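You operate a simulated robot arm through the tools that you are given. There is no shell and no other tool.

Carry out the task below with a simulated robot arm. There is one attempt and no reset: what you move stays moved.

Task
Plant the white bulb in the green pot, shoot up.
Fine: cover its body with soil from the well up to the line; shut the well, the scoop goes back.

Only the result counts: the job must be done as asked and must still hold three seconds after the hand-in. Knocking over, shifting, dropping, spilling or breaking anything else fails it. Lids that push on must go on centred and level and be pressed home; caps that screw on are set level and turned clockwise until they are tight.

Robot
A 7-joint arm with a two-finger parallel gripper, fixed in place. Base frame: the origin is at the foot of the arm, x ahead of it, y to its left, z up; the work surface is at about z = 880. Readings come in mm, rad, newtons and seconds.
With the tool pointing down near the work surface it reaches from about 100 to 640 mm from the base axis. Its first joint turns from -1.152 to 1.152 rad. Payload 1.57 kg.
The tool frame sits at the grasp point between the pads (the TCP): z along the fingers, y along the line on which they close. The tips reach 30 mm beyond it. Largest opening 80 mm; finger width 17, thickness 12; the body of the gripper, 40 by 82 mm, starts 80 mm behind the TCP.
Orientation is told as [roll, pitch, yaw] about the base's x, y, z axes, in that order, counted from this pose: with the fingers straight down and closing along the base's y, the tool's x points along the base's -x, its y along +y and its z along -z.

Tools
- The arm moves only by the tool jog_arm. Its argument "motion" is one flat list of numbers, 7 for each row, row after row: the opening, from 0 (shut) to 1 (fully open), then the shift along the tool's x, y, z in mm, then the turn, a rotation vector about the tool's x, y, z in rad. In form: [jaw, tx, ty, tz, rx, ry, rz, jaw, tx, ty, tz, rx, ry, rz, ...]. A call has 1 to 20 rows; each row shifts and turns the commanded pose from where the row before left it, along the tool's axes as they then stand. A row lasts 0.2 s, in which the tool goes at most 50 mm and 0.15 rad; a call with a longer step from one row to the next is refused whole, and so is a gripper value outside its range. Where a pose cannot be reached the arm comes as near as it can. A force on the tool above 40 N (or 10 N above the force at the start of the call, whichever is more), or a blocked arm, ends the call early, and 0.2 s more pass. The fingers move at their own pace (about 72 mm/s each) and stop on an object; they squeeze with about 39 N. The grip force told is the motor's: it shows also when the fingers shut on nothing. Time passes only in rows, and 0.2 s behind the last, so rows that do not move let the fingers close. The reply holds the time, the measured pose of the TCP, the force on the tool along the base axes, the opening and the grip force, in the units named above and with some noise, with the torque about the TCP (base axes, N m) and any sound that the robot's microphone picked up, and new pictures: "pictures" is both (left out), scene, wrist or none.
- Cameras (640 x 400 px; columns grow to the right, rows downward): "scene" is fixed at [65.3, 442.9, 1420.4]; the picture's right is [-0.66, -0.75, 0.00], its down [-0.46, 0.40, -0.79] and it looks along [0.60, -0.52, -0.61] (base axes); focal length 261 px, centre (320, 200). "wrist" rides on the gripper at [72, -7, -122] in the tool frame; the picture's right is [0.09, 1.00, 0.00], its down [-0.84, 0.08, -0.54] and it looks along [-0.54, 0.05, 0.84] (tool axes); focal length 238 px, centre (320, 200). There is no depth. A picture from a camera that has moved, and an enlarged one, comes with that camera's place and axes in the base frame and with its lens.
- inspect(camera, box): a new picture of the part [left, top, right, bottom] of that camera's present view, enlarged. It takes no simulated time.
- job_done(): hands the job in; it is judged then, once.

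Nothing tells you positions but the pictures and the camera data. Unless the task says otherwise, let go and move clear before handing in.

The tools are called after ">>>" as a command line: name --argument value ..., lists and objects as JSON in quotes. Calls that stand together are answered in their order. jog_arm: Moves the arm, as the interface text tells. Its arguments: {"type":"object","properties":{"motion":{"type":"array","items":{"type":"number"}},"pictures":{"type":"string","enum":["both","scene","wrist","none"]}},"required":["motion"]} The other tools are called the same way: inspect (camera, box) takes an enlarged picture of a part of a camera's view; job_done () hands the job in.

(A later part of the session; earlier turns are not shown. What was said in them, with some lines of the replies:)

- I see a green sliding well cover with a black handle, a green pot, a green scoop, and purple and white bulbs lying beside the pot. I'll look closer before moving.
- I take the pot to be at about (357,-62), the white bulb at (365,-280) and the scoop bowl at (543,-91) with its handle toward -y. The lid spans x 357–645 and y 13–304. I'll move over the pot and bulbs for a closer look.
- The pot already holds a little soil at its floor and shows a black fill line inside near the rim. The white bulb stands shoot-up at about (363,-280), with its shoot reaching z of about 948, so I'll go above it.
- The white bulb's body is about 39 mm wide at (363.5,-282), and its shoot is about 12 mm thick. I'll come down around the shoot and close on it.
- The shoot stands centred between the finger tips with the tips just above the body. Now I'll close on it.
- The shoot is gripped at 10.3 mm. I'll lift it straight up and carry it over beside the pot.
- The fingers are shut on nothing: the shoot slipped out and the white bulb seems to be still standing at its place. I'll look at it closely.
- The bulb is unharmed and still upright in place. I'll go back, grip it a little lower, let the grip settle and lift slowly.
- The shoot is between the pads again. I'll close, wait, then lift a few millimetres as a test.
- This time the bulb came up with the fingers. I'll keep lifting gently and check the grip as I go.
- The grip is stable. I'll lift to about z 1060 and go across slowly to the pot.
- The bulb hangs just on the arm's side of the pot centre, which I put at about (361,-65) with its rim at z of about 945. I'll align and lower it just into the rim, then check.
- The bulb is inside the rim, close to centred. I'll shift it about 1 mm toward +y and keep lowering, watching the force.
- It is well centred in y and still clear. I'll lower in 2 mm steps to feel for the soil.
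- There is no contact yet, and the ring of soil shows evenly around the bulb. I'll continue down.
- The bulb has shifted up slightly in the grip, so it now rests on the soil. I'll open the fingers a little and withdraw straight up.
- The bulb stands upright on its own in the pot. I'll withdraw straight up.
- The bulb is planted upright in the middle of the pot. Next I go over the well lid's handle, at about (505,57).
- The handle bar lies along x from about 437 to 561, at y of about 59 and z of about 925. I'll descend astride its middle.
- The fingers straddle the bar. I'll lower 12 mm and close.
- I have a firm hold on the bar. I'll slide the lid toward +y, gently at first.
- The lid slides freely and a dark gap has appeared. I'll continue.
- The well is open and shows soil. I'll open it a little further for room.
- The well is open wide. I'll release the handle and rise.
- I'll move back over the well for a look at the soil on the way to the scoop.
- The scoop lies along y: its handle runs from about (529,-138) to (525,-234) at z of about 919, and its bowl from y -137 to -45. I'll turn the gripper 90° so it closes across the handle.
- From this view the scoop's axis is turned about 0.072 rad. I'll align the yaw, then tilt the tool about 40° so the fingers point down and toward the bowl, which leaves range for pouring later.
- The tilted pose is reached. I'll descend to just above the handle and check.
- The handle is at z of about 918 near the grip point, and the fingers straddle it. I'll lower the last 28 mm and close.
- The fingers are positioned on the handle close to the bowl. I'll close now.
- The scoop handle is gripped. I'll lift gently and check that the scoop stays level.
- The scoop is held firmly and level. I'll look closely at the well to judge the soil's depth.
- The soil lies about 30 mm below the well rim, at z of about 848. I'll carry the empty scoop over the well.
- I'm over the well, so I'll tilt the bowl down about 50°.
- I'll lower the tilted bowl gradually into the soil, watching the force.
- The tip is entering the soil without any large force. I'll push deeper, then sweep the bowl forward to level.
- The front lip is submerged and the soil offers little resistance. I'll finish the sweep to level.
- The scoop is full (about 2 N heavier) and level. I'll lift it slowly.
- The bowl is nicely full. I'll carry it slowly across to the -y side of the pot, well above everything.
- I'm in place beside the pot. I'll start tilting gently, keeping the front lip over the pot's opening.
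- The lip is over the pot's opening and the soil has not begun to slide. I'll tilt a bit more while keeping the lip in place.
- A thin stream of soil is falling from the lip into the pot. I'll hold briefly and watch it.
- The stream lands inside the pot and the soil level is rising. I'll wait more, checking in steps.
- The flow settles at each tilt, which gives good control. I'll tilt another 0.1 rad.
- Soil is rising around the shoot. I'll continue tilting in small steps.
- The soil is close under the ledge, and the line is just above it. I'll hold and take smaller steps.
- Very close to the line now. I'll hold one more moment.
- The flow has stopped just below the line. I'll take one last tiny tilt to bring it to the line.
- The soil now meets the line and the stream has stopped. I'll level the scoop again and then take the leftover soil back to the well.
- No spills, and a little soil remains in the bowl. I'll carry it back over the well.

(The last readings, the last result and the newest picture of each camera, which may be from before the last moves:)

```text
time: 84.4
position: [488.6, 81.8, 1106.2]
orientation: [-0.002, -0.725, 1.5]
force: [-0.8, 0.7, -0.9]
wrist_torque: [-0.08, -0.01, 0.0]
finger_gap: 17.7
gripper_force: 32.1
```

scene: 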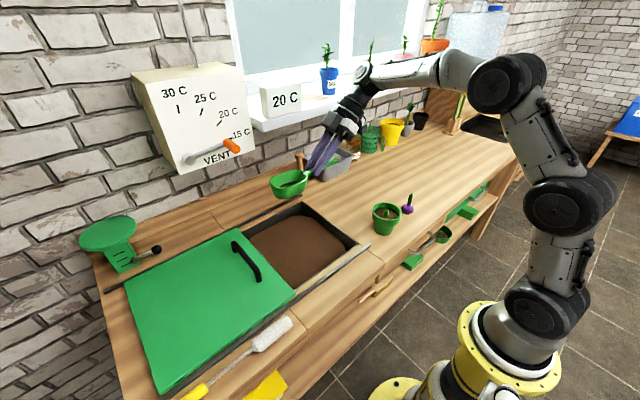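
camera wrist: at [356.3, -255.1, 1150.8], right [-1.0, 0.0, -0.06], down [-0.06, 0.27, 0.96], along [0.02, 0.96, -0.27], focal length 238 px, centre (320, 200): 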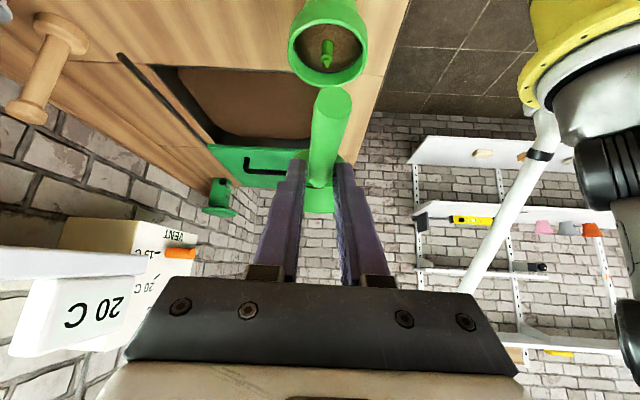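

>>> jog_arm --motion '[0, 10, 0, 11.3, 0, 0, 0, 0, 15, 0, 17, 0, 0, 0, 0, 15, 0, 17, 0, 0, 0, 0, 10, 0, 11.3, 0, 0, 0, 0, -12, 0, 0, 0, 0.14, 0, 0, -12, 0, 0, 0, 0.14, 0, 0, 0, 0, 0, 0, 0.14, 0, 0, 0, 0, 0, 0, 0.14, 0, 0, 0, 0, 0, 0, 0.14, 0, 0, 0, 0, 0, 0, 0.14, 0, 0, 0, 0, 0, 0, 0.14, 0, 0, 0, 0, 0, 0, 0.14, 0, 0, 0, 0, 0, 0, 0.14, 0]' --pictures "scene"

>>> inspect --camera "scene" --box '[240, 130, 380, 260]'

```text
time: 87.2
position: [490.6, 100.1, 1045.8]
orientation: [-0.002, 0.538, 1.496]
force: [0.2, 0.3, -0.2]
wrist_torque: [-0.01, -0.04, 0.0]
finger_gap: 17.8
gripper_force: 32.2
```

scene: 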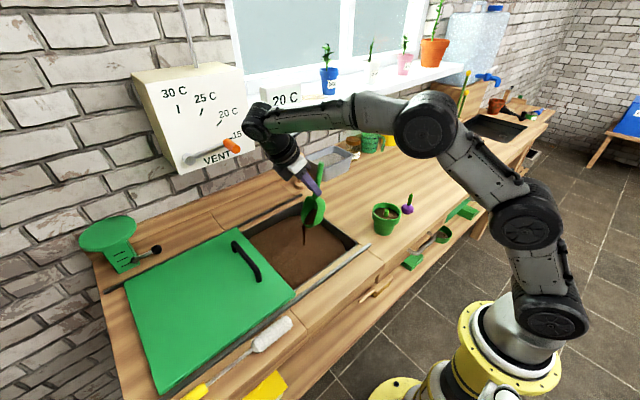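

```text
3.08 times, centred on (310, 195) of scene
camera zoom: at [65.3, 442.9, 1420.4], right [-0.66, -0.75, 0.0], down [-0.46, 0.4, -0.79], along [0.6, -0.52, -0.61], focal length 803 px, centre (351, 215)
```

zoom: 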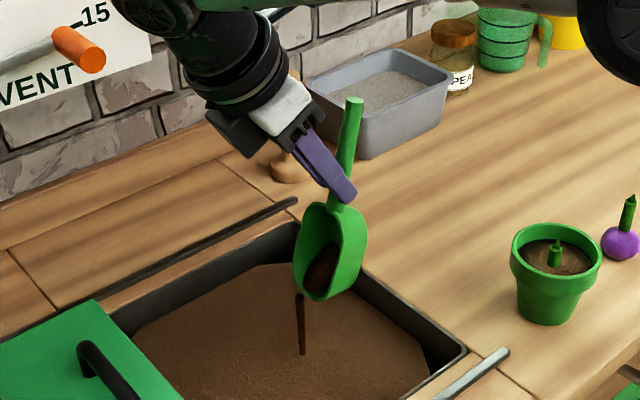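

The leftover pours back into the well. I'll tilt further to empty the bowl.

>>> jog_arm --motion '[0, 0, 0, 0, 0, 0.14, 0, 0, 0, 0, 0, 0, 0.14, 0, 0, 0, 0, 0, 0, 0.14, 0, 0, 0, 0, 0, 0, 0.14, 0, 0, 0, 0, 0, 0, 0, 0, 0, 0, 0, 0, 0, 0, 0, 0, 0, 0, 0, 0, 0, 0, 0, 0, 0, 0, 0, 0, 0]' --pictures "scene"

>>> inspect --camera "scene" --box '[240, 130, 380, 260]'

```text
time: 89.0
position: [488.5, 101.7, 1045.7]
orientation: [-0.001, 1.095, 1.497]
force: [-0.6, -0.6, -1.2]
wrist_torque: [0.04, 0.01, 0.01]
finger_gap: 17.5
gripper_force: 32.4
```

scene: 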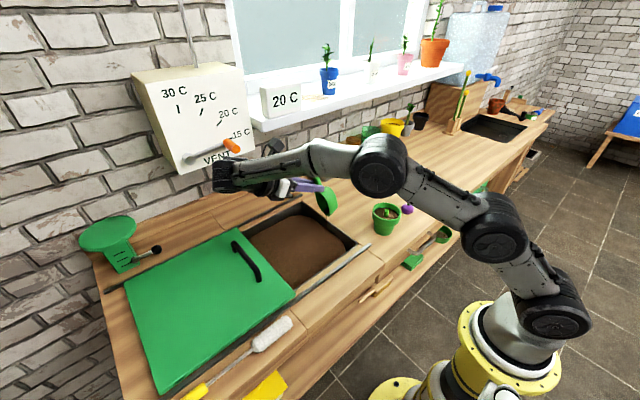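

```text
3.08 times, centred on (310, 195) of scene
camera zoom: at [65.3, 442.9, 1420.4], right [-0.66, -0.75, 0.0], down [-0.46, 0.4, -0.79], along [0.6, -0.52, -0.61], focal length 803 px, centre (351, 215)
```

zoom: 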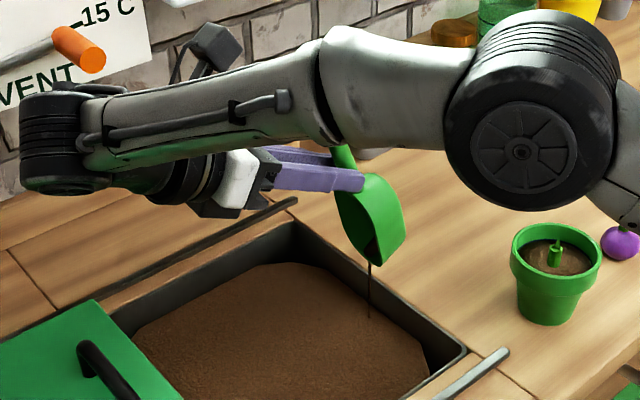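

>>> jog_arm --motion '[0, -4.6, 0, -8.9, 0, 0, 0, 0, -4.6, 0, -8.9, 0, 0, 0, 0, 0, 0, 0, 0, 0.1, 0, 0, 0, 0, 0, 0, 0.1, 0, 0, 0, 0, 0, 0, 0, 0, 0, 0, 0, 0, 0, 0, 0, 0, 0, 0, 0, 0, 0, 0, 0, 0, 0, 0, 0, 0, 0]' --pictures "both"

>>> inspect --camera "scene" --box '[280, 150, 380, 250]'

```text
time: 90.8
position: [489.7, 120.4, 1044.8]
orientation: [-0.004, 1.293, 1.496]
force: [-0.9, -0.4, -0.2]
wrist_torque: [0.05, 0.01, 0.01]
finger_gap: 17.8
gripper_force: 32.2
camera wrist: at [505.5, 215.7, 1148.5], right [-1.0, 0.05, 0.09], down [-0.02, 0.75, -0.66], along [-0.1, -0.66, -0.75], focal length 238 px, centre (320, 200)
```

scene: 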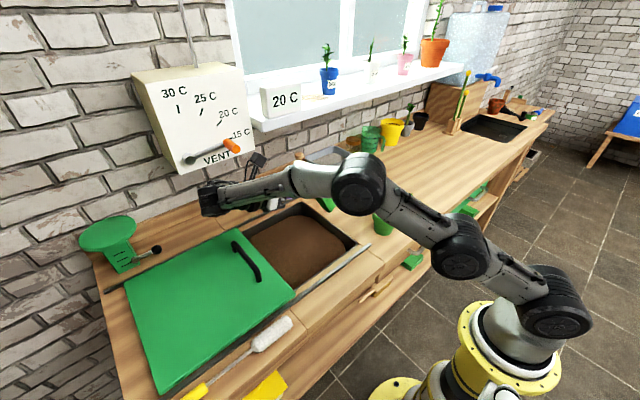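
wrist: 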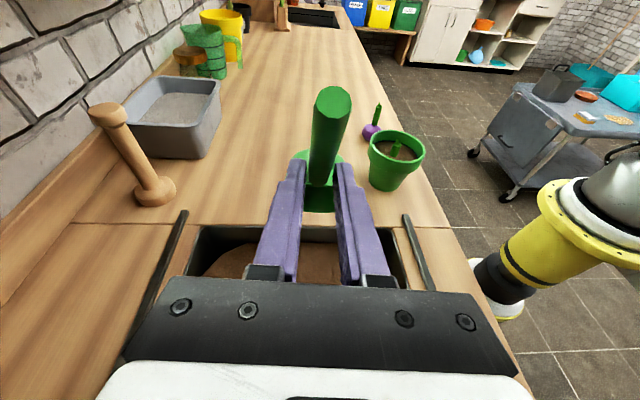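

```text
4.00 times, centred on (330, 200) of scene
camera zoom: at [65.3, 442.9, 1420.4], right [-0.66, -0.75, 0.0], down [-0.46, 0.4, -0.79], along [0.6, -0.52, -0.61], focal length 1044 px, centre (280, 200)
```

zoom: 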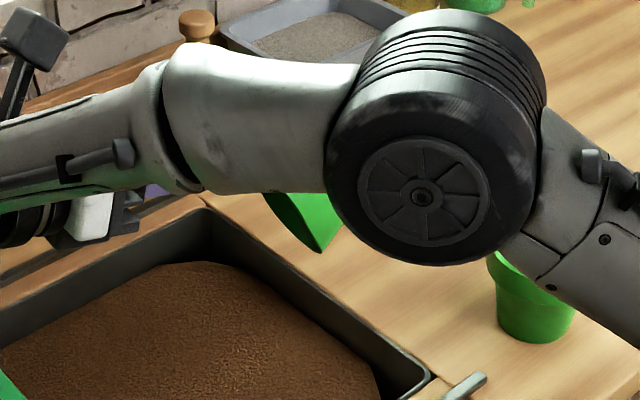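

The stream has ended. I'll rotate the scoop back to level and check that it's empty.

>>> jog_arm --motion '[0, 0, 0, 0, 0, -0.14, 0, 0, 0, 0, 0, 0, -0.14, 0, 0, 0, 0, 0, 0, -0.14, 0, 0, 0, 0, 0, 0, -0.14, 0, 0, 0, 0, 0, 0, -0.14, 0, 0, 0, 0, 0, 0, -0.14, 0, 0, 0, 0, 0, 0, -0.14, 0, 0, 0, 0, 0, 0, -0.14, 0, 0, 0, 0, 0, 0, -0.14, 0, 0, 0, 0, 0, 0, -0.14, 0, 0, 0, 0, 0, 0, -0.14, 0, 0, 0, 0, 0, 0, -0.14, 0, 0, 0, 0, 0, 0, -0.14, 0, 0, 0, 0, 0, 0, -0.14, 0, 0, 0, 0, 0, 0, -0.033, 0]' --pictures "scene"

>>> inspect --camera "scene" --box '[240, 130, 380, 260]'

>>> inspect --camera "scene" --box '[350, 180, 430, 250]'

```text
time: 94.0
position: [492.0, 120.3, 1046.1]
orientation: [-0.002, -0.7, 1.5]
force: [0.5, -0.1, -0.7]
wrist_torque: [-0.08, -0.04, -0.06]
finger_gap: 17.8
gripper_force: 32.6
```

scene: 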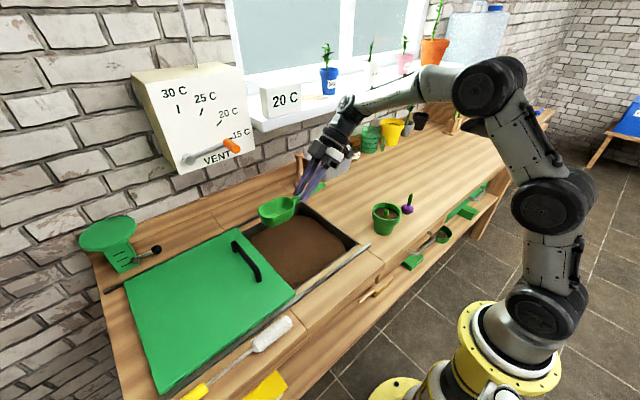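

```text
3.08 times, centred on (310, 195) of scene
camera zoom: at [65.3, 442.9, 1420.4], right [-0.66, -0.75, 0.0], down [-0.46, 0.4, -0.79], along [0.6, -0.52, -0.61], focal length 803 px, centre (351, 215)
```

zoom: 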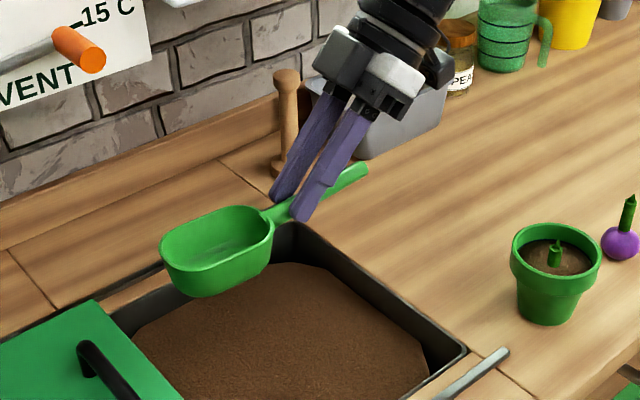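

```text
5.71 times, centred on (390, 215) of scene
camera zoom: at [65.3, 442.9, 1420.4], right [-0.66, -0.75, 0.0], down [-0.46, 0.4, -0.79], along [0.6, -0.52, -0.61], focal length 1492 px, centre (-80, 114)
```

zoom: 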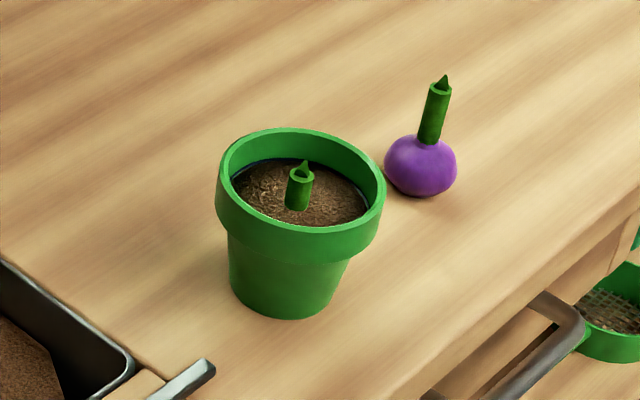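

The scoop is empty and level, the table is clean and the pot is filled to the line. Now I'll return the scoop to its place.

>>> jog_arm --motion '[0, 8.9, -2, -5.3, 0, 0, 0, 0, 17.8, -4, -10.7, 0, 0, 0, 0, 17.8, -4, -10.7, 0, 0, 0, 0, 17.8, -4, -10.7, 0, 0, 0, 0, 17.8, -4, -10.7, 0, 0, 0, 0, 17.8, -4, -10.7, 0, 0, 0, 0, 17.8, -4, -10.7, 0, 0, 0, 0, 17.8, -4, -10.7, 0, 0, 0, 0, 17.8, -4, -10.7, 0, 0, 0, 0, 17.8, -4, -10.7, 0, 0, 0, 0, 17.8, -4, -10.7, 0, 0, 0, 0, 17.8, -4, -10.7, 0, 0, 0, 0, 17.8, -4, -10.7, 0, 0, 0, 0, 17.8, -4, -10.7, 0, 0, 0, 0, 8.9, -2, -5.3, 0, 0, 0]' --pictures "both"

```text
time: 97.2
position: [525.8, -169.4, 1000.9]
orientation: [0.0, -0.699, 1.499]
force: [-0.3, 0.1, 0.4]
wrist_torque: [-0.05, 0.01, 0.01]
finger_gap: 17.6
gripper_force: 32.8
camera wrist: at [523.8, -305.1, 1047.9], right [-1.0, 0.0, -0.06], down [-0.06, 0.3, 0.95], along [0.02, 0.95, -0.3], focal length 238 px, centre (320, 200)
```

scene: 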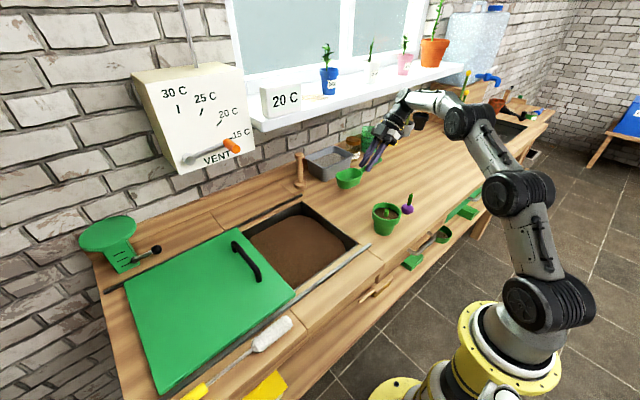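
wrist: 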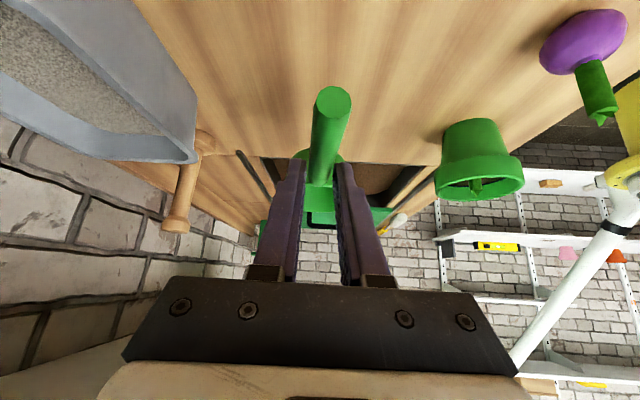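

>>> jog_arm --motion '[0, 9, -1.2, 12, 0, 0, 0, 0, 12.9, -1.2, 15.3, 0, 0, 0, 0, 10.3, 0, 12.3, 0, 0, 0, 0, 6.6, 0, 8.7, 0, 0, 0]' --pictures "wrist"

>>> inspect --camera "scene" --box '[320, 130, 420, 210]'

```text
time: 98.2
position: [527.6, -168.3, 938.2]
orientation: [-0.002, -0.699, 1.5]
force: [-0.3, 0.8, -0.1]
wrist_torque: [-0.05, -0.01, -0.01]
finger_gap: 17.8
gripper_force: 32.1
camera wrist: at [526.3, -303.1, 985.4], right [-1.0, 0.0, -0.06], down [-0.06, 0.3, 0.95], along [0.02, 0.95, -0.3], focal length 238 px, centre (320, 200)
```

wrist: 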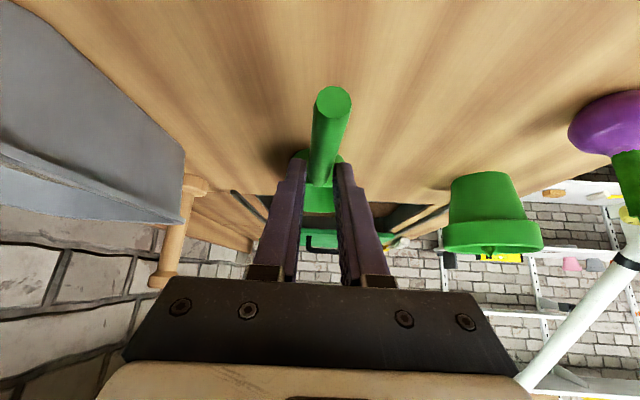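

```text
5.00 times, centred on (370, 170) of scene
camera zoom: at [65.3, 442.9, 1420.4], right [-0.66, -0.75, 0.0], down [-0.46, 0.4, -0.79], along [0.6, -0.52, -0.61], focal length 1306 px, centre (70, 350)
```

zoom: 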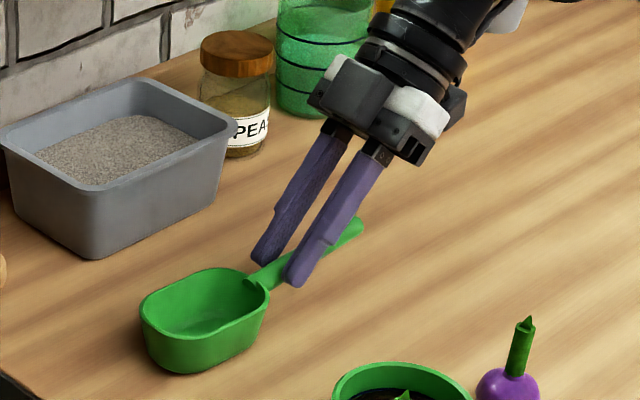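

It is about 5 mm above its resting place, right where it was. I'll set it down softly.

>>> jog_arm --motion '[0, 1.3, 0, 1.5, 0, 0, 0, 0, 1.0, 0, 1.15, 0, 0, 0, 0, 0.6, 0, 0.8, 0, 0, 0, 0, 0.3, 0, 0.4, 0, 0, 0, 0, 0, 0, 0, 0, 0, 0]' --pictures "wrist"

>>> inspect --camera "scene" --box '[320, 130, 420, 210]'

```text
time: 99.4
position: [529.1, -168.6, 934.7]
orientation: [-0.004, -0.698, 1.501]
force: [0.0, -1.6, 12.1]
wrist_torque: [0.95, -0.05, 0.09]
finger_gap: 17.8
gripper_force: 32.7
camera wrist: at [526.9, -303.6, 982.1], right [-1.0, 0.0, -0.06], down [-0.06, 0.3, 0.95], along [0.02, 0.95, -0.3], focal length 238 px, centre (320, 200)
```

wrist: 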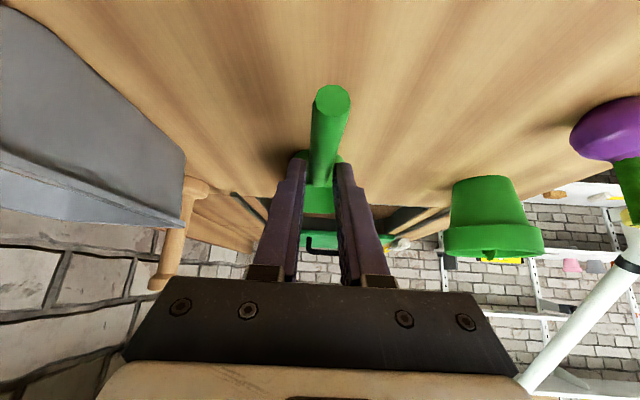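

```text
5.00 times, centred on (370, 170) of scene
camera zoom: at [65.1, 442.9, 1420.4], right [-0.66, -0.75, 0.0], down [-0.46, 0.4, -0.79], along [0.6, -0.52, -0.61], focal length 1306 px, centre (70, 350)
```

zoom: 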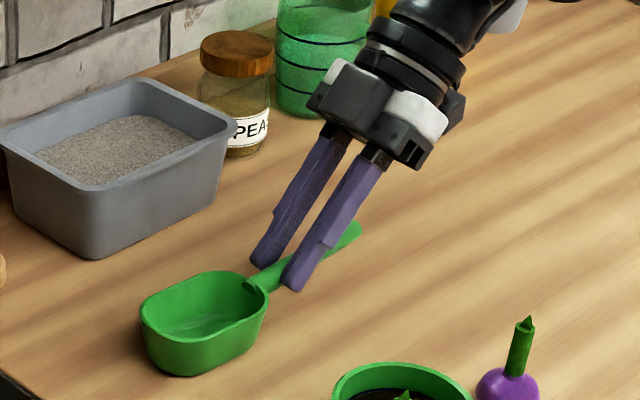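

The bowl's base is in contact (12 N, centred under the bowl). I'll ease off slightly before letting go.

>>> jog_arm --motion '[0, -0.4, 0, -0.5, 0, 0, 0, 0, 0, 0, 0, 0, 0, 0]' --pictures "none"

```text
time: 100.0
position: [528.6, -168.7, 933.8]
orientation: [-0.001, -0.698, 1.5]
force: [0.5, -1.3, 9.4]
wrist_torque: [0.48, -0.1, 0.01]
finger_gap: 18.1
gripper_force: 32.8
```

>>> jog_arm --motion '[0, -0.4, 0, -0.5, 0, 0, 0, 0, 0, 0, 0, 0, 0, 0]' --pictures "none"

```text
time: 100.6
position: [530.2, -169.0, 934.2]
orientation: [0.0, -0.698, 1.497]
force: [3.1, -1.8, 6.3]
wrist_torque: [0.22, -0.06, -0.11]
finger_gap: 18.1
gripper_force: 32.7
```

>>> jog_arm --motion '[0, -0.4, 0, -0.5, 0, 0, 0, 0, 0, 0, 0, 0, 0, 0]' --pictures "none"

```text
time: 101.2
position: [529.6, -168.4, 934.7]
orientation: [0.001, -0.696, 1.498]
force: [0.7, -0.1, 1.2]
wrist_torque: [0.03, -0.07, -0.03]
finger_gap: 17.8
gripper_force: 32.7
```

It is unloaded now and resting on the table. I'll open the fingers and rise.

>>> jog_arm --motion '[0.25, 0, 0, 0, 0, 0, 0, 0.32, 0, 0, 0, 0, 0, 0, 0.45, 0, 0, 0, 0, 0, 0, 0.5, 0, 0, 0, 0, 0, 0]' --pictures "wrist"

>>> inspect --camera "scene" --box '[320, 130, 420, 210]'

```text
time: 102.2
position: [528.2, -168.2, 935.2]
orientation: [-0.003, -0.698, 1.499]
force: [-0.6, 0.9, 0.0]
wrist_torque: [-0.01, 0.0, -0.05]
finger_gap: 39.9
gripper_force: 0.0
camera wrist: at [526.8, -303.5, 982.7], right [-1.0, 0.0, -0.06], down [-0.06, 0.3, 0.95], along [0.02, 0.95, -0.3], focal length 238 px, centre (320, 200)
```

wrist: 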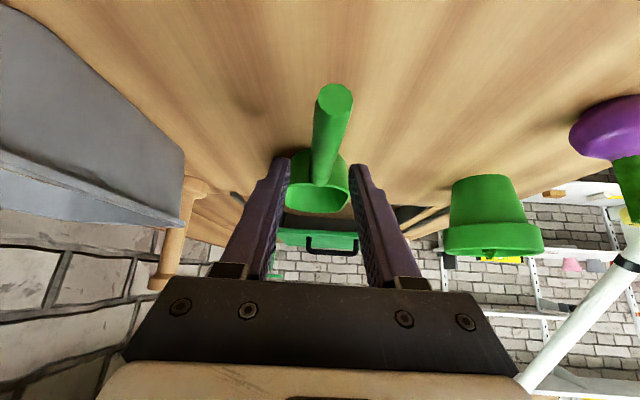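

```text
5.00 times, centred on (370, 170) of scene
camera zoom: at [65.3, 442.9, 1420.4], right [-0.66, -0.75, 0.0], down [-0.46, 0.4, -0.79], along [0.6, -0.52, -0.61], focal length 1306 px, centre (70, 350)
```

zoom: 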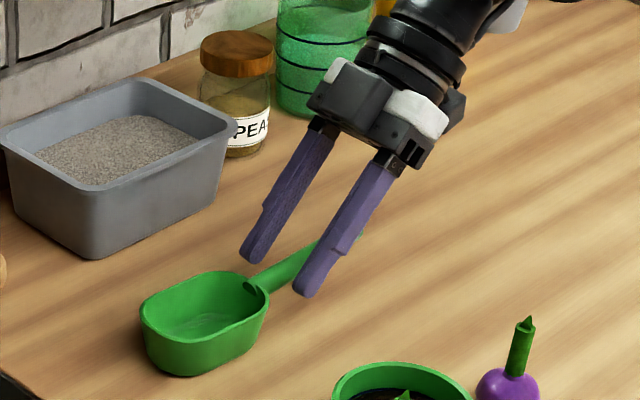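

The scoop is back where it was. I'll rise clear and turn the tool back to straight down with the original yaw.

>>> jog_arm --motion '[0.5, -6.4, 0, -7.7, 0, 0, 0, 0.5, -19.3, 0, -23, 0, 0, 0, 0.5, -25.8, 0, -30.6, 0, 0, 0, 0.5, -25.8, 0, -30.6, 0, 0, 0, 0.5, 0, 0, 0, 0, 0.14, 0, 0.5, 0, 0, 0, 0, 0.14, 0, 0.5, 0, 0, 0, 0, 0.14, 0, 0.5, 0, 0, 0, 0, 0.14, 0, 0.5, 0, 0, 0, 0, 0.14, 0]' --pictures "scene"

>>> jog_arm --motion '[0.5, 0, 0, 0, 0, 0, 0.136, 0.5, 0, 0, 0, 0, 0, 0.136, 0.5, 0, 0, 0, 0, 0, 0.136, 0.5, 0, 0, 0, 0, 0, 0.136, 0.5, 0, 0, 0, 0, 0, 0.136, 0.5, 0, 0, 0, 0, 0, 0.136, 0.5, 0, 0, 0, 0, 0, 0.136, 0.5, 0, 0, 0, 0, 0, 0.136, 0.5, 0, 0, 0, 0, 0, 0.136, 0.5, 0, 0, 0, 0, 0, 0.136, 0.5, 0, 0, 0, 0, 0, 0.139]' --pictures "both"

```text
time: 104.2
position: [529.2, -169.1, 1055.2]
orientation: [-0.002, 0.004, 1.499]
force: [-0.2, 0.1, 0.7]
wrist_torque: [0.0, -0.03, 0.0]
finger_gap: 40.1
gripper_force: 0.0
```

scene: 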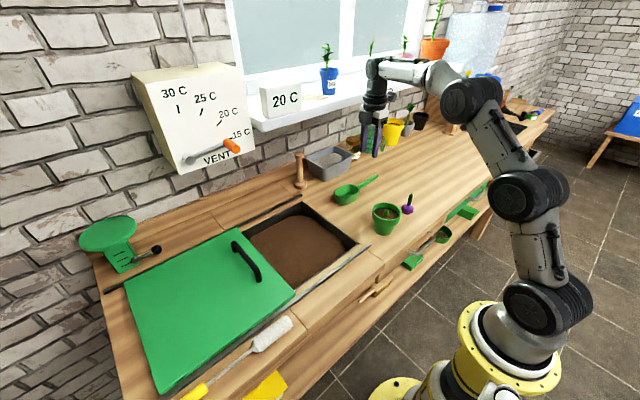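

```text
time: 106.6
position: [528.2, -168.3, 1054.7]
orientation: [-0.001, 0.0, -0.006]
force: [0.4, 0.6, -0.3]
wrist_torque: [0.0, -0.01, 0.0]
finger_gap: 40.1
gripper_force: 0.1
camera wrist: at [457.6, -176.3, 1177.4], right [-0.09, 1.0, 0.0], down [0.84, 0.08, 0.54], along [0.54, 0.05, -0.84], focal length 238 px, centre (320, 200)
```

scene: 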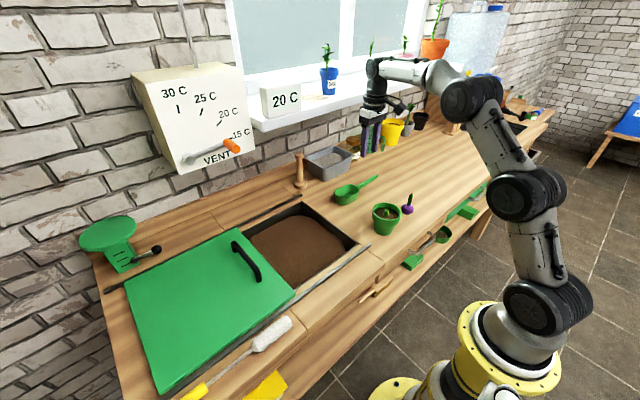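
wrist: 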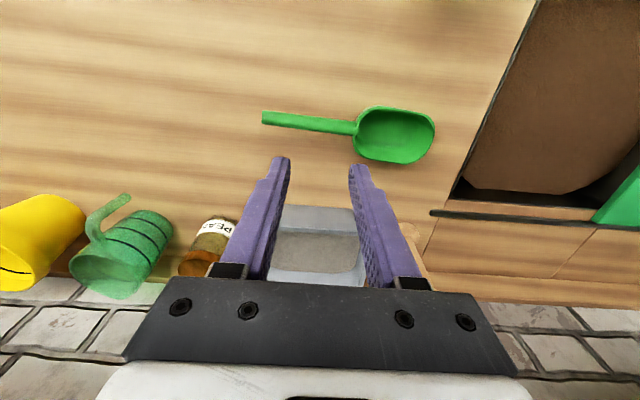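

On the way to the lid I'll look down into the pot to check the soil level.

>>> jog_arm --motion '[0.6, 40, 25, -6, 0, 0, 0, 0.6, 42, 26, -6, 0, 0, 0, 0.6, 42, 26, -6, 0, 0, 0, 0.6, 40, 25, -6, 0, 0, 0]' --pictures "wrist"

>>> inspect --camera "wrist" --box '[260, 70, 380, 170]'

>>> inspect --camera "scene" --box '[364, 198, 404, 230]'

```text
time: 107.6
position: [365.2, -67.6, 1078.9]
orientation: [-0.002, 0.001, 0.0]
force: [-0.5, 0.2, 0.0]
wrist_torque: [-0.01, -0.02, 0.02]
finger_gap: 48.0
gripper_force: 0.1
camera wrist: at [293.6, -74.8, 1200.9], right [-0.09, 1.0, 0.0], down [0.84, 0.08, 0.54], along [0.54, 0.05, -0.84], focal length 238 px, centre (320, 200)
```

wrist: 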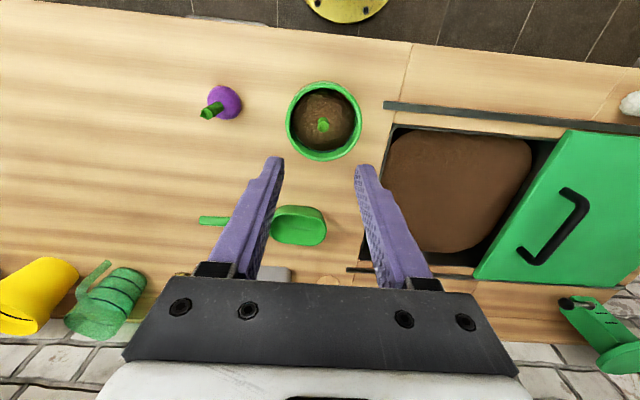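

```text
4.00 times, centred on (320, 120) of wrist
camera zoom: at [293.6, -74.8, 1200.9], right [-0.09, 1.0, 0.0], down [0.84, 0.08, 0.54], along [0.54, 0.05, -0.84], focal length 953 px, centre (320, 520)
```

zoom: 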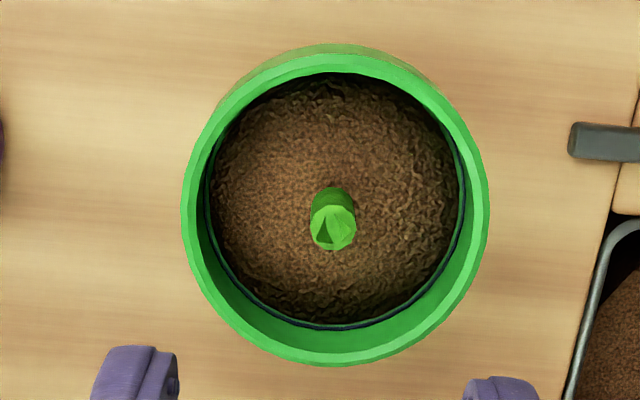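

```text
12.50 times, centred on (384, 214) of scene
camera zoom: at [65.3, 442.9, 1420.4], right [-0.66, -0.75, 0.0], down [-0.46, 0.4, -0.79], along [0.6, -0.52, -0.61], focal length 3264 px, centre (-480, 25)
```

zoom: 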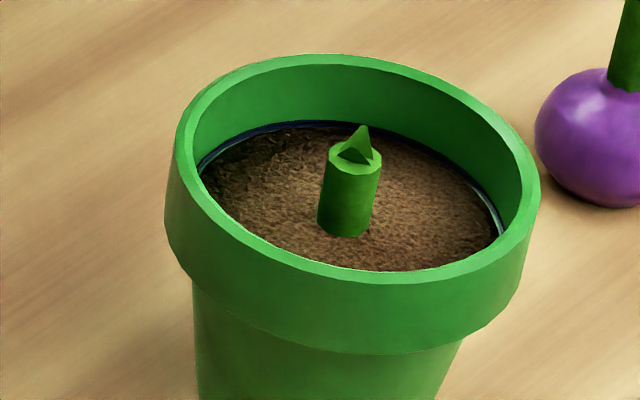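

The soil is level with the line, the bulb's body is covered and the shoot stands up. Now back to the lid's handle at about (498,306).

>>> jog_arm --motion '[0.6, -13.25, 37.3, 0, 0, 0, 0, 0.6, -13.25, 37.3, 0, 0, 0, 0, 0.6, -13.25, 37.3, 0, 0, 0, 0, 0.6, -13.25, 37.3, 0, 0, 0, 0, 0.6, -13.25, 37.3, 0, 0, 0, 0, 0.6, -13.25, 37.3, 0, 0, 0, 0, 0.6, -13.25, 37.3, 0, 0, 0, 0, 0.6, -13.25, 37.3, 5, 0, 0, 0, 0.6, -13.25, 37.3, 5, 0, 0, 0, 0.6, -13.25, 37.3, 10, 0, 0, 0]' --pictures "wrist"

>>> inspect --camera "wrist" --box '[240, 40, 400, 200]'

```text
time: 109.8
position: [496.8, 306.8, 1060.1]
orientation: [0.001, 0.0, 0.0]
force: [0.0, -0.1, 0.4]
wrist_torque: [-0.04, 0.0, 0.0]
finger_gap: 48.1
gripper_force: 0.1
camera wrist: at [426.0, 299.1, 1182.0], right [-0.09, 1.0, 0.0], down [0.84, 0.08, 0.54], along [0.54, 0.05, -0.84], focal length 238 px, centre (320, 200)
```

wrist: 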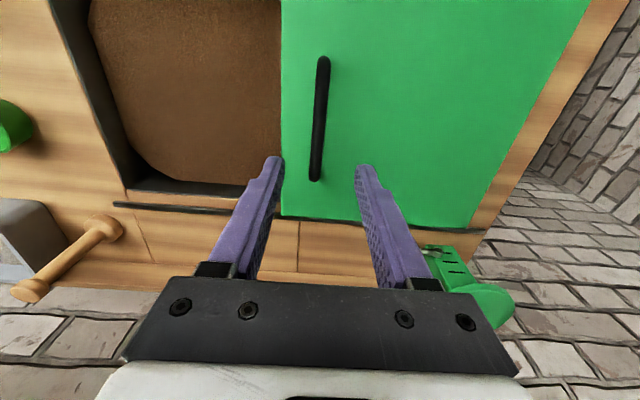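

```text
2.50 times, centred on (320, 120) of wrist
camera zoom: at [426.0, 299.1, 1182.0], right [-0.09, 1.0, 0.0], down [0.84, 0.08, 0.54], along [0.54, 0.05, -0.84], focal length 596 px, centre (320, 400)
```

zoom: 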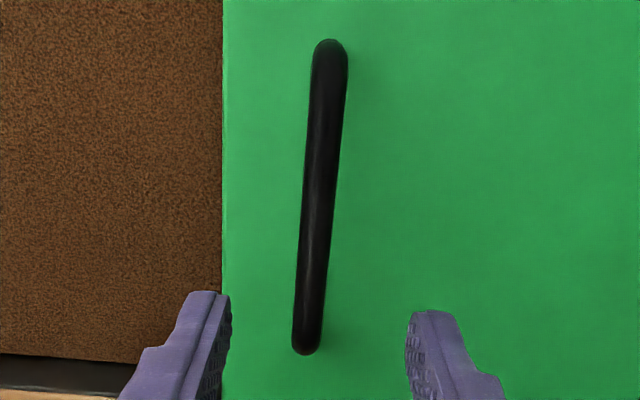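

The handle bar is right below, at y of about 305. I'll descend astride it.

>>> jog_arm --motion '[0.6, 0, -1.5, 40, 0, 0, 0, 0.6, 0, 0, 45, 0, 0, 0, 0.6, 0, 0, 25, 0, 0, 0, 0.6, 0, 0, 6, 0, 0, 0]' --pictures "wrist"

>>> jog_arm --motion '[0.6, 0, 0, 6, 0, 0, 0, 0.6, 0, 0, 4.5, 0, 0, 0, 0, 0, 0, 0, 0, 0, 0, 0, 0, 0, 0, 0, 0, 0, 0, 0, 0, 0, 0, 0, 0, 0, 0, 0, 0, 0, 0, 0]' --pictures "wrist"

```text
time: 110.8
position: [496.8, 304.4, 943.0]
orientation: [-0.002, -0.001, 0.001]
force: [-0.9, -0.2, 0.1]
wrist_torque: [-0.02, 0.02, 0.01]
finger_gap: 48.3
gripper_force: 0.1
camera wrist: at [425.9, 296.5, 1064.6], right [-0.09, 1.0, 0.0], down [0.84, 0.08, 0.54], along [0.54, 0.05, -0.84], focal length 238 px, centre (320, 200)
```

wrist: 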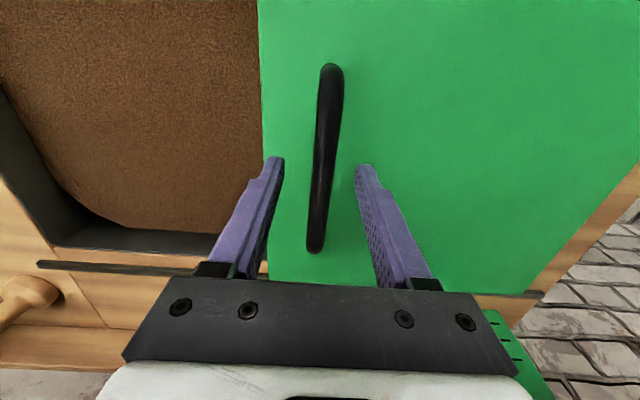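

```text
time: 112.2
position: [497.1, 304.3, 932.3]
orientation: [-0.002, 0.001, 0.0]
force: [-0.2, 0.6, -1.4]
wrist_torque: [0.01, -0.29, 0.01]
finger_gap: 13.8
gripper_force: 30.0
camera wrist: at [426.0, 296.7, 1054.4], right [-0.09, 1.0, 0.0], down [0.84, 0.08, 0.54], along [0.54, 0.05, -0.84], focal length 238 px, centre (320, 200)
```

wrist: 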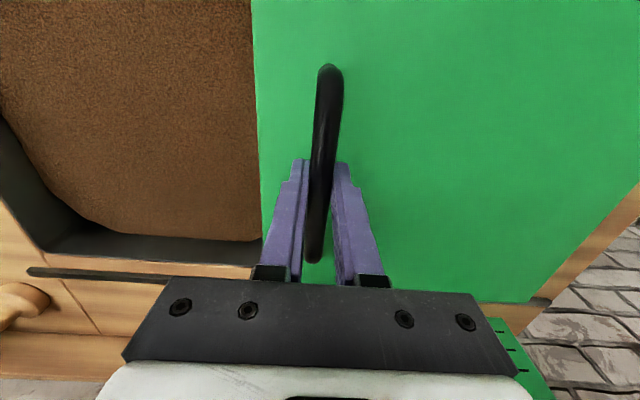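

I have the handle. I'll slide the lid back toward -y, easing off before the end.

>>> jog_arm --motion '[0, 0, -4, 0, 0, 0, 0, 0, 0, -8, 0, 0, 0, 0, 0, 0, -13, 0, 0, 0, 0, 0, 0, -14, 0, 0, 0, 0, 0, 0, -14, 0, 0, 0, 0, 0, 0, -14, 0, 0, 0, 0, 0, 0, -14, 0, 0, 0, 0, 0, 0, -14, 0, 0, 0, 0, 0, 0, -14, 0, 0, 0, 0, 0, 0, -14, 0, 0, 0, 0, 0, 0, -14, 0, 0, 0, 0, 0, 0, -14, 0, 0, 0, 0, 0, 0, -14, 0, 0, 0, 0, 0, 0, -14, 0, 0, 0, 0, 0, 0, -14, 0, 0, 0, 0, 0, 0, -14, 0, 0, 0, 0, 0, 0, -10, 0, 0, 0, 0, 0, 0, -6, 0, 0, 0, 0]' --pictures "both"

```text
time: 116.0
position: [497.2, 82.1, 932.2]
orientation: [-0.002, -0.003, 0.001]
force: [8.6, 0.0, -12.1]
wrist_torque: [-0.02, -0.25, 0.02]
finger_gap: 13.6
gripper_force: 30.0
camera wrist: at [425.8, 74.2, 1054.5], right [-0.09, 1.0, 0.0], down [0.84, 0.08, 0.54], along [0.54, 0.05, -0.84], focal length 238 px, centre (320, 200)
```

scene: 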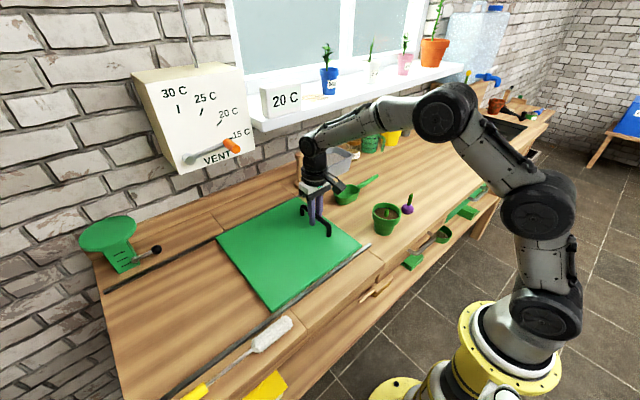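
wrist: 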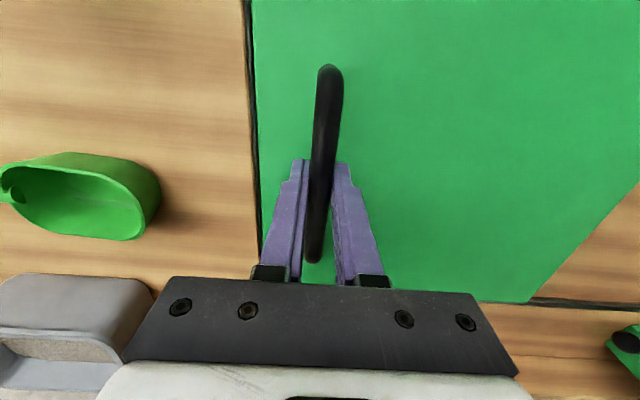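

About 22 mm are left. I'll close it slowly and feel for the stop.

>>> jog_arm --motion '[0, 0, -8, 0, 0, 0, 0, 0, 0, -6, 0, 0, 0, 0, 0, 0, -4, 0, 0, 0, 0, 0, 0, -2.5, 0, 0, 0, 0, 0, 0, 0, 0, 0, 0, 0]' --pictures "wrist"

>>> inspect --camera "scene" --box '[200, 180, 400, 305]'

```text
time: 117.2
position: [495.6, 60.7, 932.9]
orientation: [0.0, 0.0, 0.0]
force: [9.7, 0.9, -15.3]
wrist_torque: [0.04, -0.32, 0.0]
finger_gap: 13.6
gripper_force: 30.4
camera wrist: at [425.9, 53.4, 1054.6], right [-0.09, 1.0, 0.0], down [0.84, 0.08, 0.54], along [0.54, 0.05, -0.84], focal length 238 px, centre (320, 200)
```

wrist: 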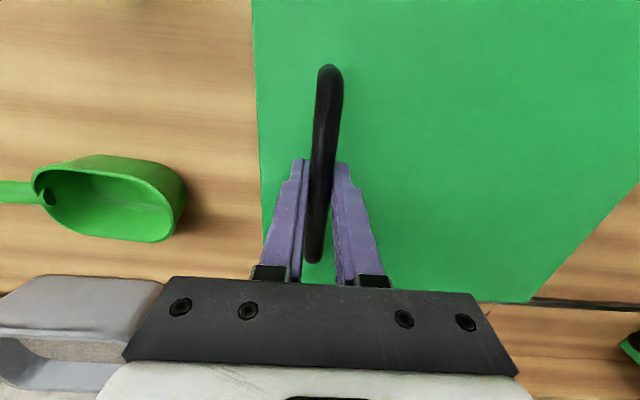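

```text
3.20 times, centred on (300, 242) of scene
camera zoom: at [65.8, 442.9, 1420.3], right [-0.66, -0.75, 0.0], down [-0.46, 0.4, -0.79], along [0.6, -0.52, -0.61], focal length 836 px, centre (384, 64)
```

zoom: 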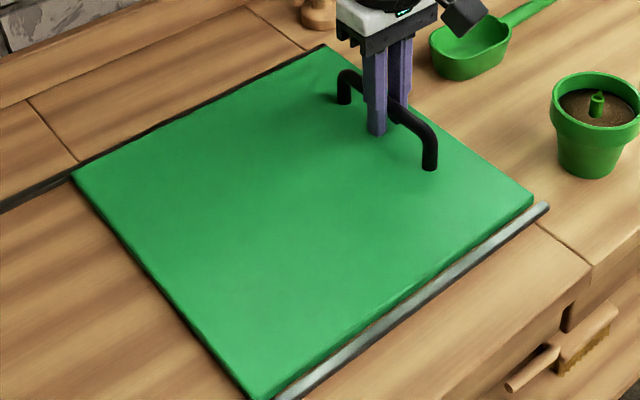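

The lid's corners match the original picture to within about 1.5 mm. I'll nudge the last bit to the stop.

>>> jog_arm --motion '[0, 0, -1, 0, 0, 0, 0, 0, 0, -1, 0, 0, 0, 0, 0, 0, 0, 0, 0, 0, 0]' --pictures "none"

>>> inspect --camera "scene" --box '[200, 180, 400, 305]'

```text
time: 118.0
position: [496.7, 59.8, 931.7]
orientation: [-0.001, 0.0, 0.0]
force: [7.5, 6.4, -13.6]
wrist_torque: [0.06, 0.03, 0.02]
finger_gap: 13.9
gripper_force: 30.3
```

```text
3.20 times, centred on (300, 242) of scene
camera zoom: at [65.7, 443.1, 1420.3], right [-0.66, -0.75, 0.0], down [-0.46, 0.4, -0.79], along [0.6, -0.52, -0.61], focal length 836 px, centre (384, 64)
```

zoom: 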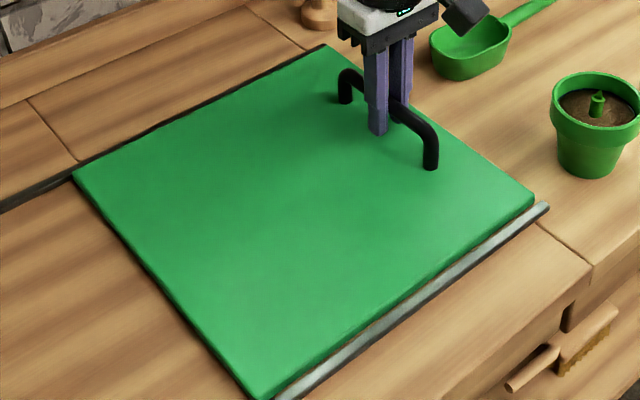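

It has met the stop (6 N resistance). I'll release and rise.

>>> jog_arm --motion '[0.6, 0, 0, 0, 0, 0, 0, 0.6, 0, 0, 0, 0, 0, 0, 0.6, 0, 0, 0, 0, 0, 0, 0.6, 0, 0, -15, 0, 0, 0, 0.6, 0, 0, -35, 0, 0, 0, 0.6, 0, 0, -45, 0, 0, 0, 0.6, 0, 0, -45, 0, 0, 0, 0.6, 20, 0, -40, 0, 0, 0]' --pictures "both"

>>> inspect --camera "scene" --box '[200, 180, 400, 305]'

>>> inspect --camera "scene" --box '[320, 140, 480, 240]'

>>> inspect --camera "wrist" --box '[0, 0, 400, 250]'

```text
time: 119.8
position: [477.0, 58.4, 1113.7]
orientation: [-0.002, -0.002, 0.001]
force: [0.0, -0.1, 0.7]
wrist_torque: [-0.02, -0.02, 0.0]
finger_gap: 47.8
gripper_force: 0.1
camera wrist: at [405.7, 50.3, 1235.6], right [-0.09, 1.0, 0.0], down [0.84, 0.08, 0.54], along [0.54, 0.05, -0.84], focal length 238 px, centre (320, 200)
```

scene: 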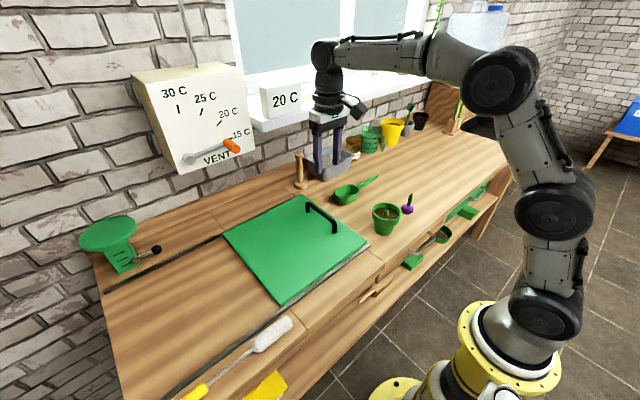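
wrist: 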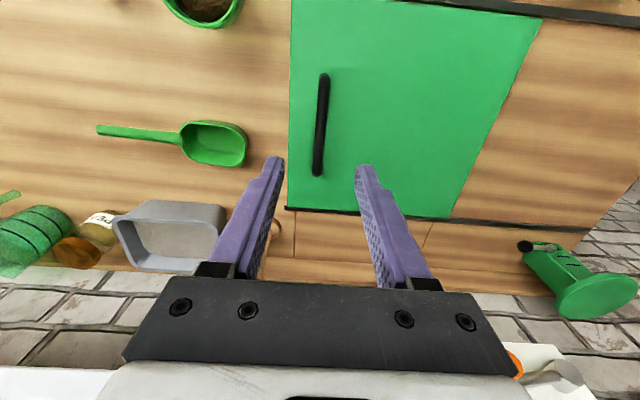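

```text
3.20 times, centred on (300, 242) of scene
camera zoom: at [65.3, 442.9, 1420.4], right [-0.66, -0.75, 0.0], down [-0.46, 0.4, -0.79], along [0.6, -0.52, -0.61], focal length 836 px, centre (384, 64)
```

zoom: 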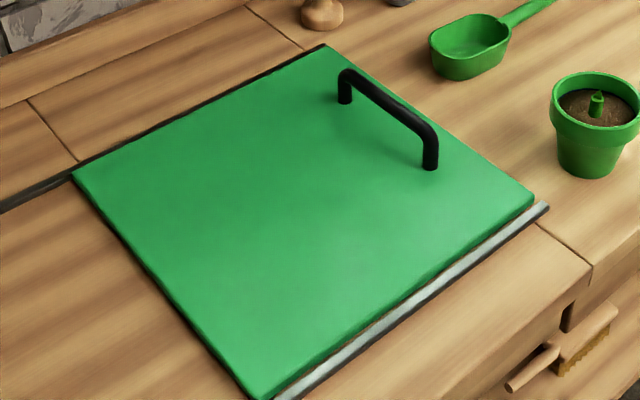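

```text
4.00 times, centred on (400, 190) of scene
camera zoom: at [65.3, 442.9, 1420.4], right [-0.66, -0.75, 0.0], down [-0.46, 0.4, -0.79], along [0.6, -0.52, -0.61], focal length 1044 px, centre (0, 240)
```

zoom: 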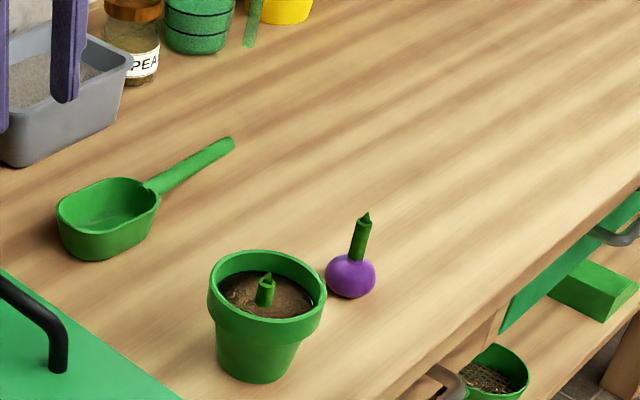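

```text
1.60 times, centred on (200, 125) of wrist
camera zoom: at [405.7, 50.3, 1235.6], right [-0.09, 1.0, 0.0], down [0.84, 0.08, 0.54], along [0.54, 0.05, -0.84], focal length 381 px, centre (512, 320)
```

zoom: 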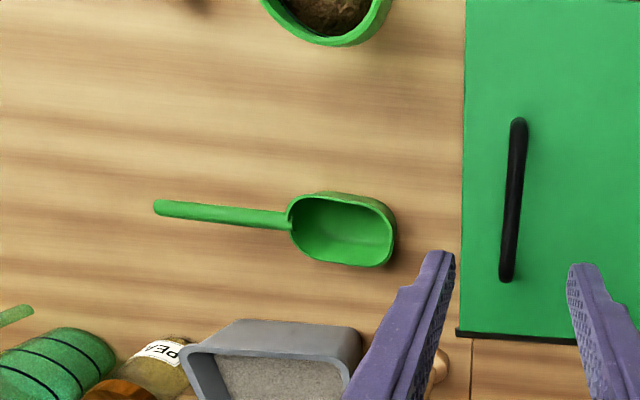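

The white bulb is in the green pot with its shoot up and soil at the line. The well is shut, the empty scoop is back in its place, and nothing else has moved or spilled. The arm is clear, so I'm handing in.

>>> job_done

```text
The job is handed in.
```

I planted the white bulb in the green pot with its shoot up and filled soil from the well up to the line, so its body is covered. The job is handed in; no verdict came back.

- **Well:** I slid the lid shut until it met its stop, and it lines up with where it was at the start.
- **Scoop:** I emptied the leftover soil back into the well and set the scoop down within a few millimetres of its original spot.
- **Rest of the bench:** I saw no spilled soil, and nothing else was knocked or moved. On my first try the bulb slipped out of the gripper as I lifted it. It stayed upright and undamaged, and the second try held.
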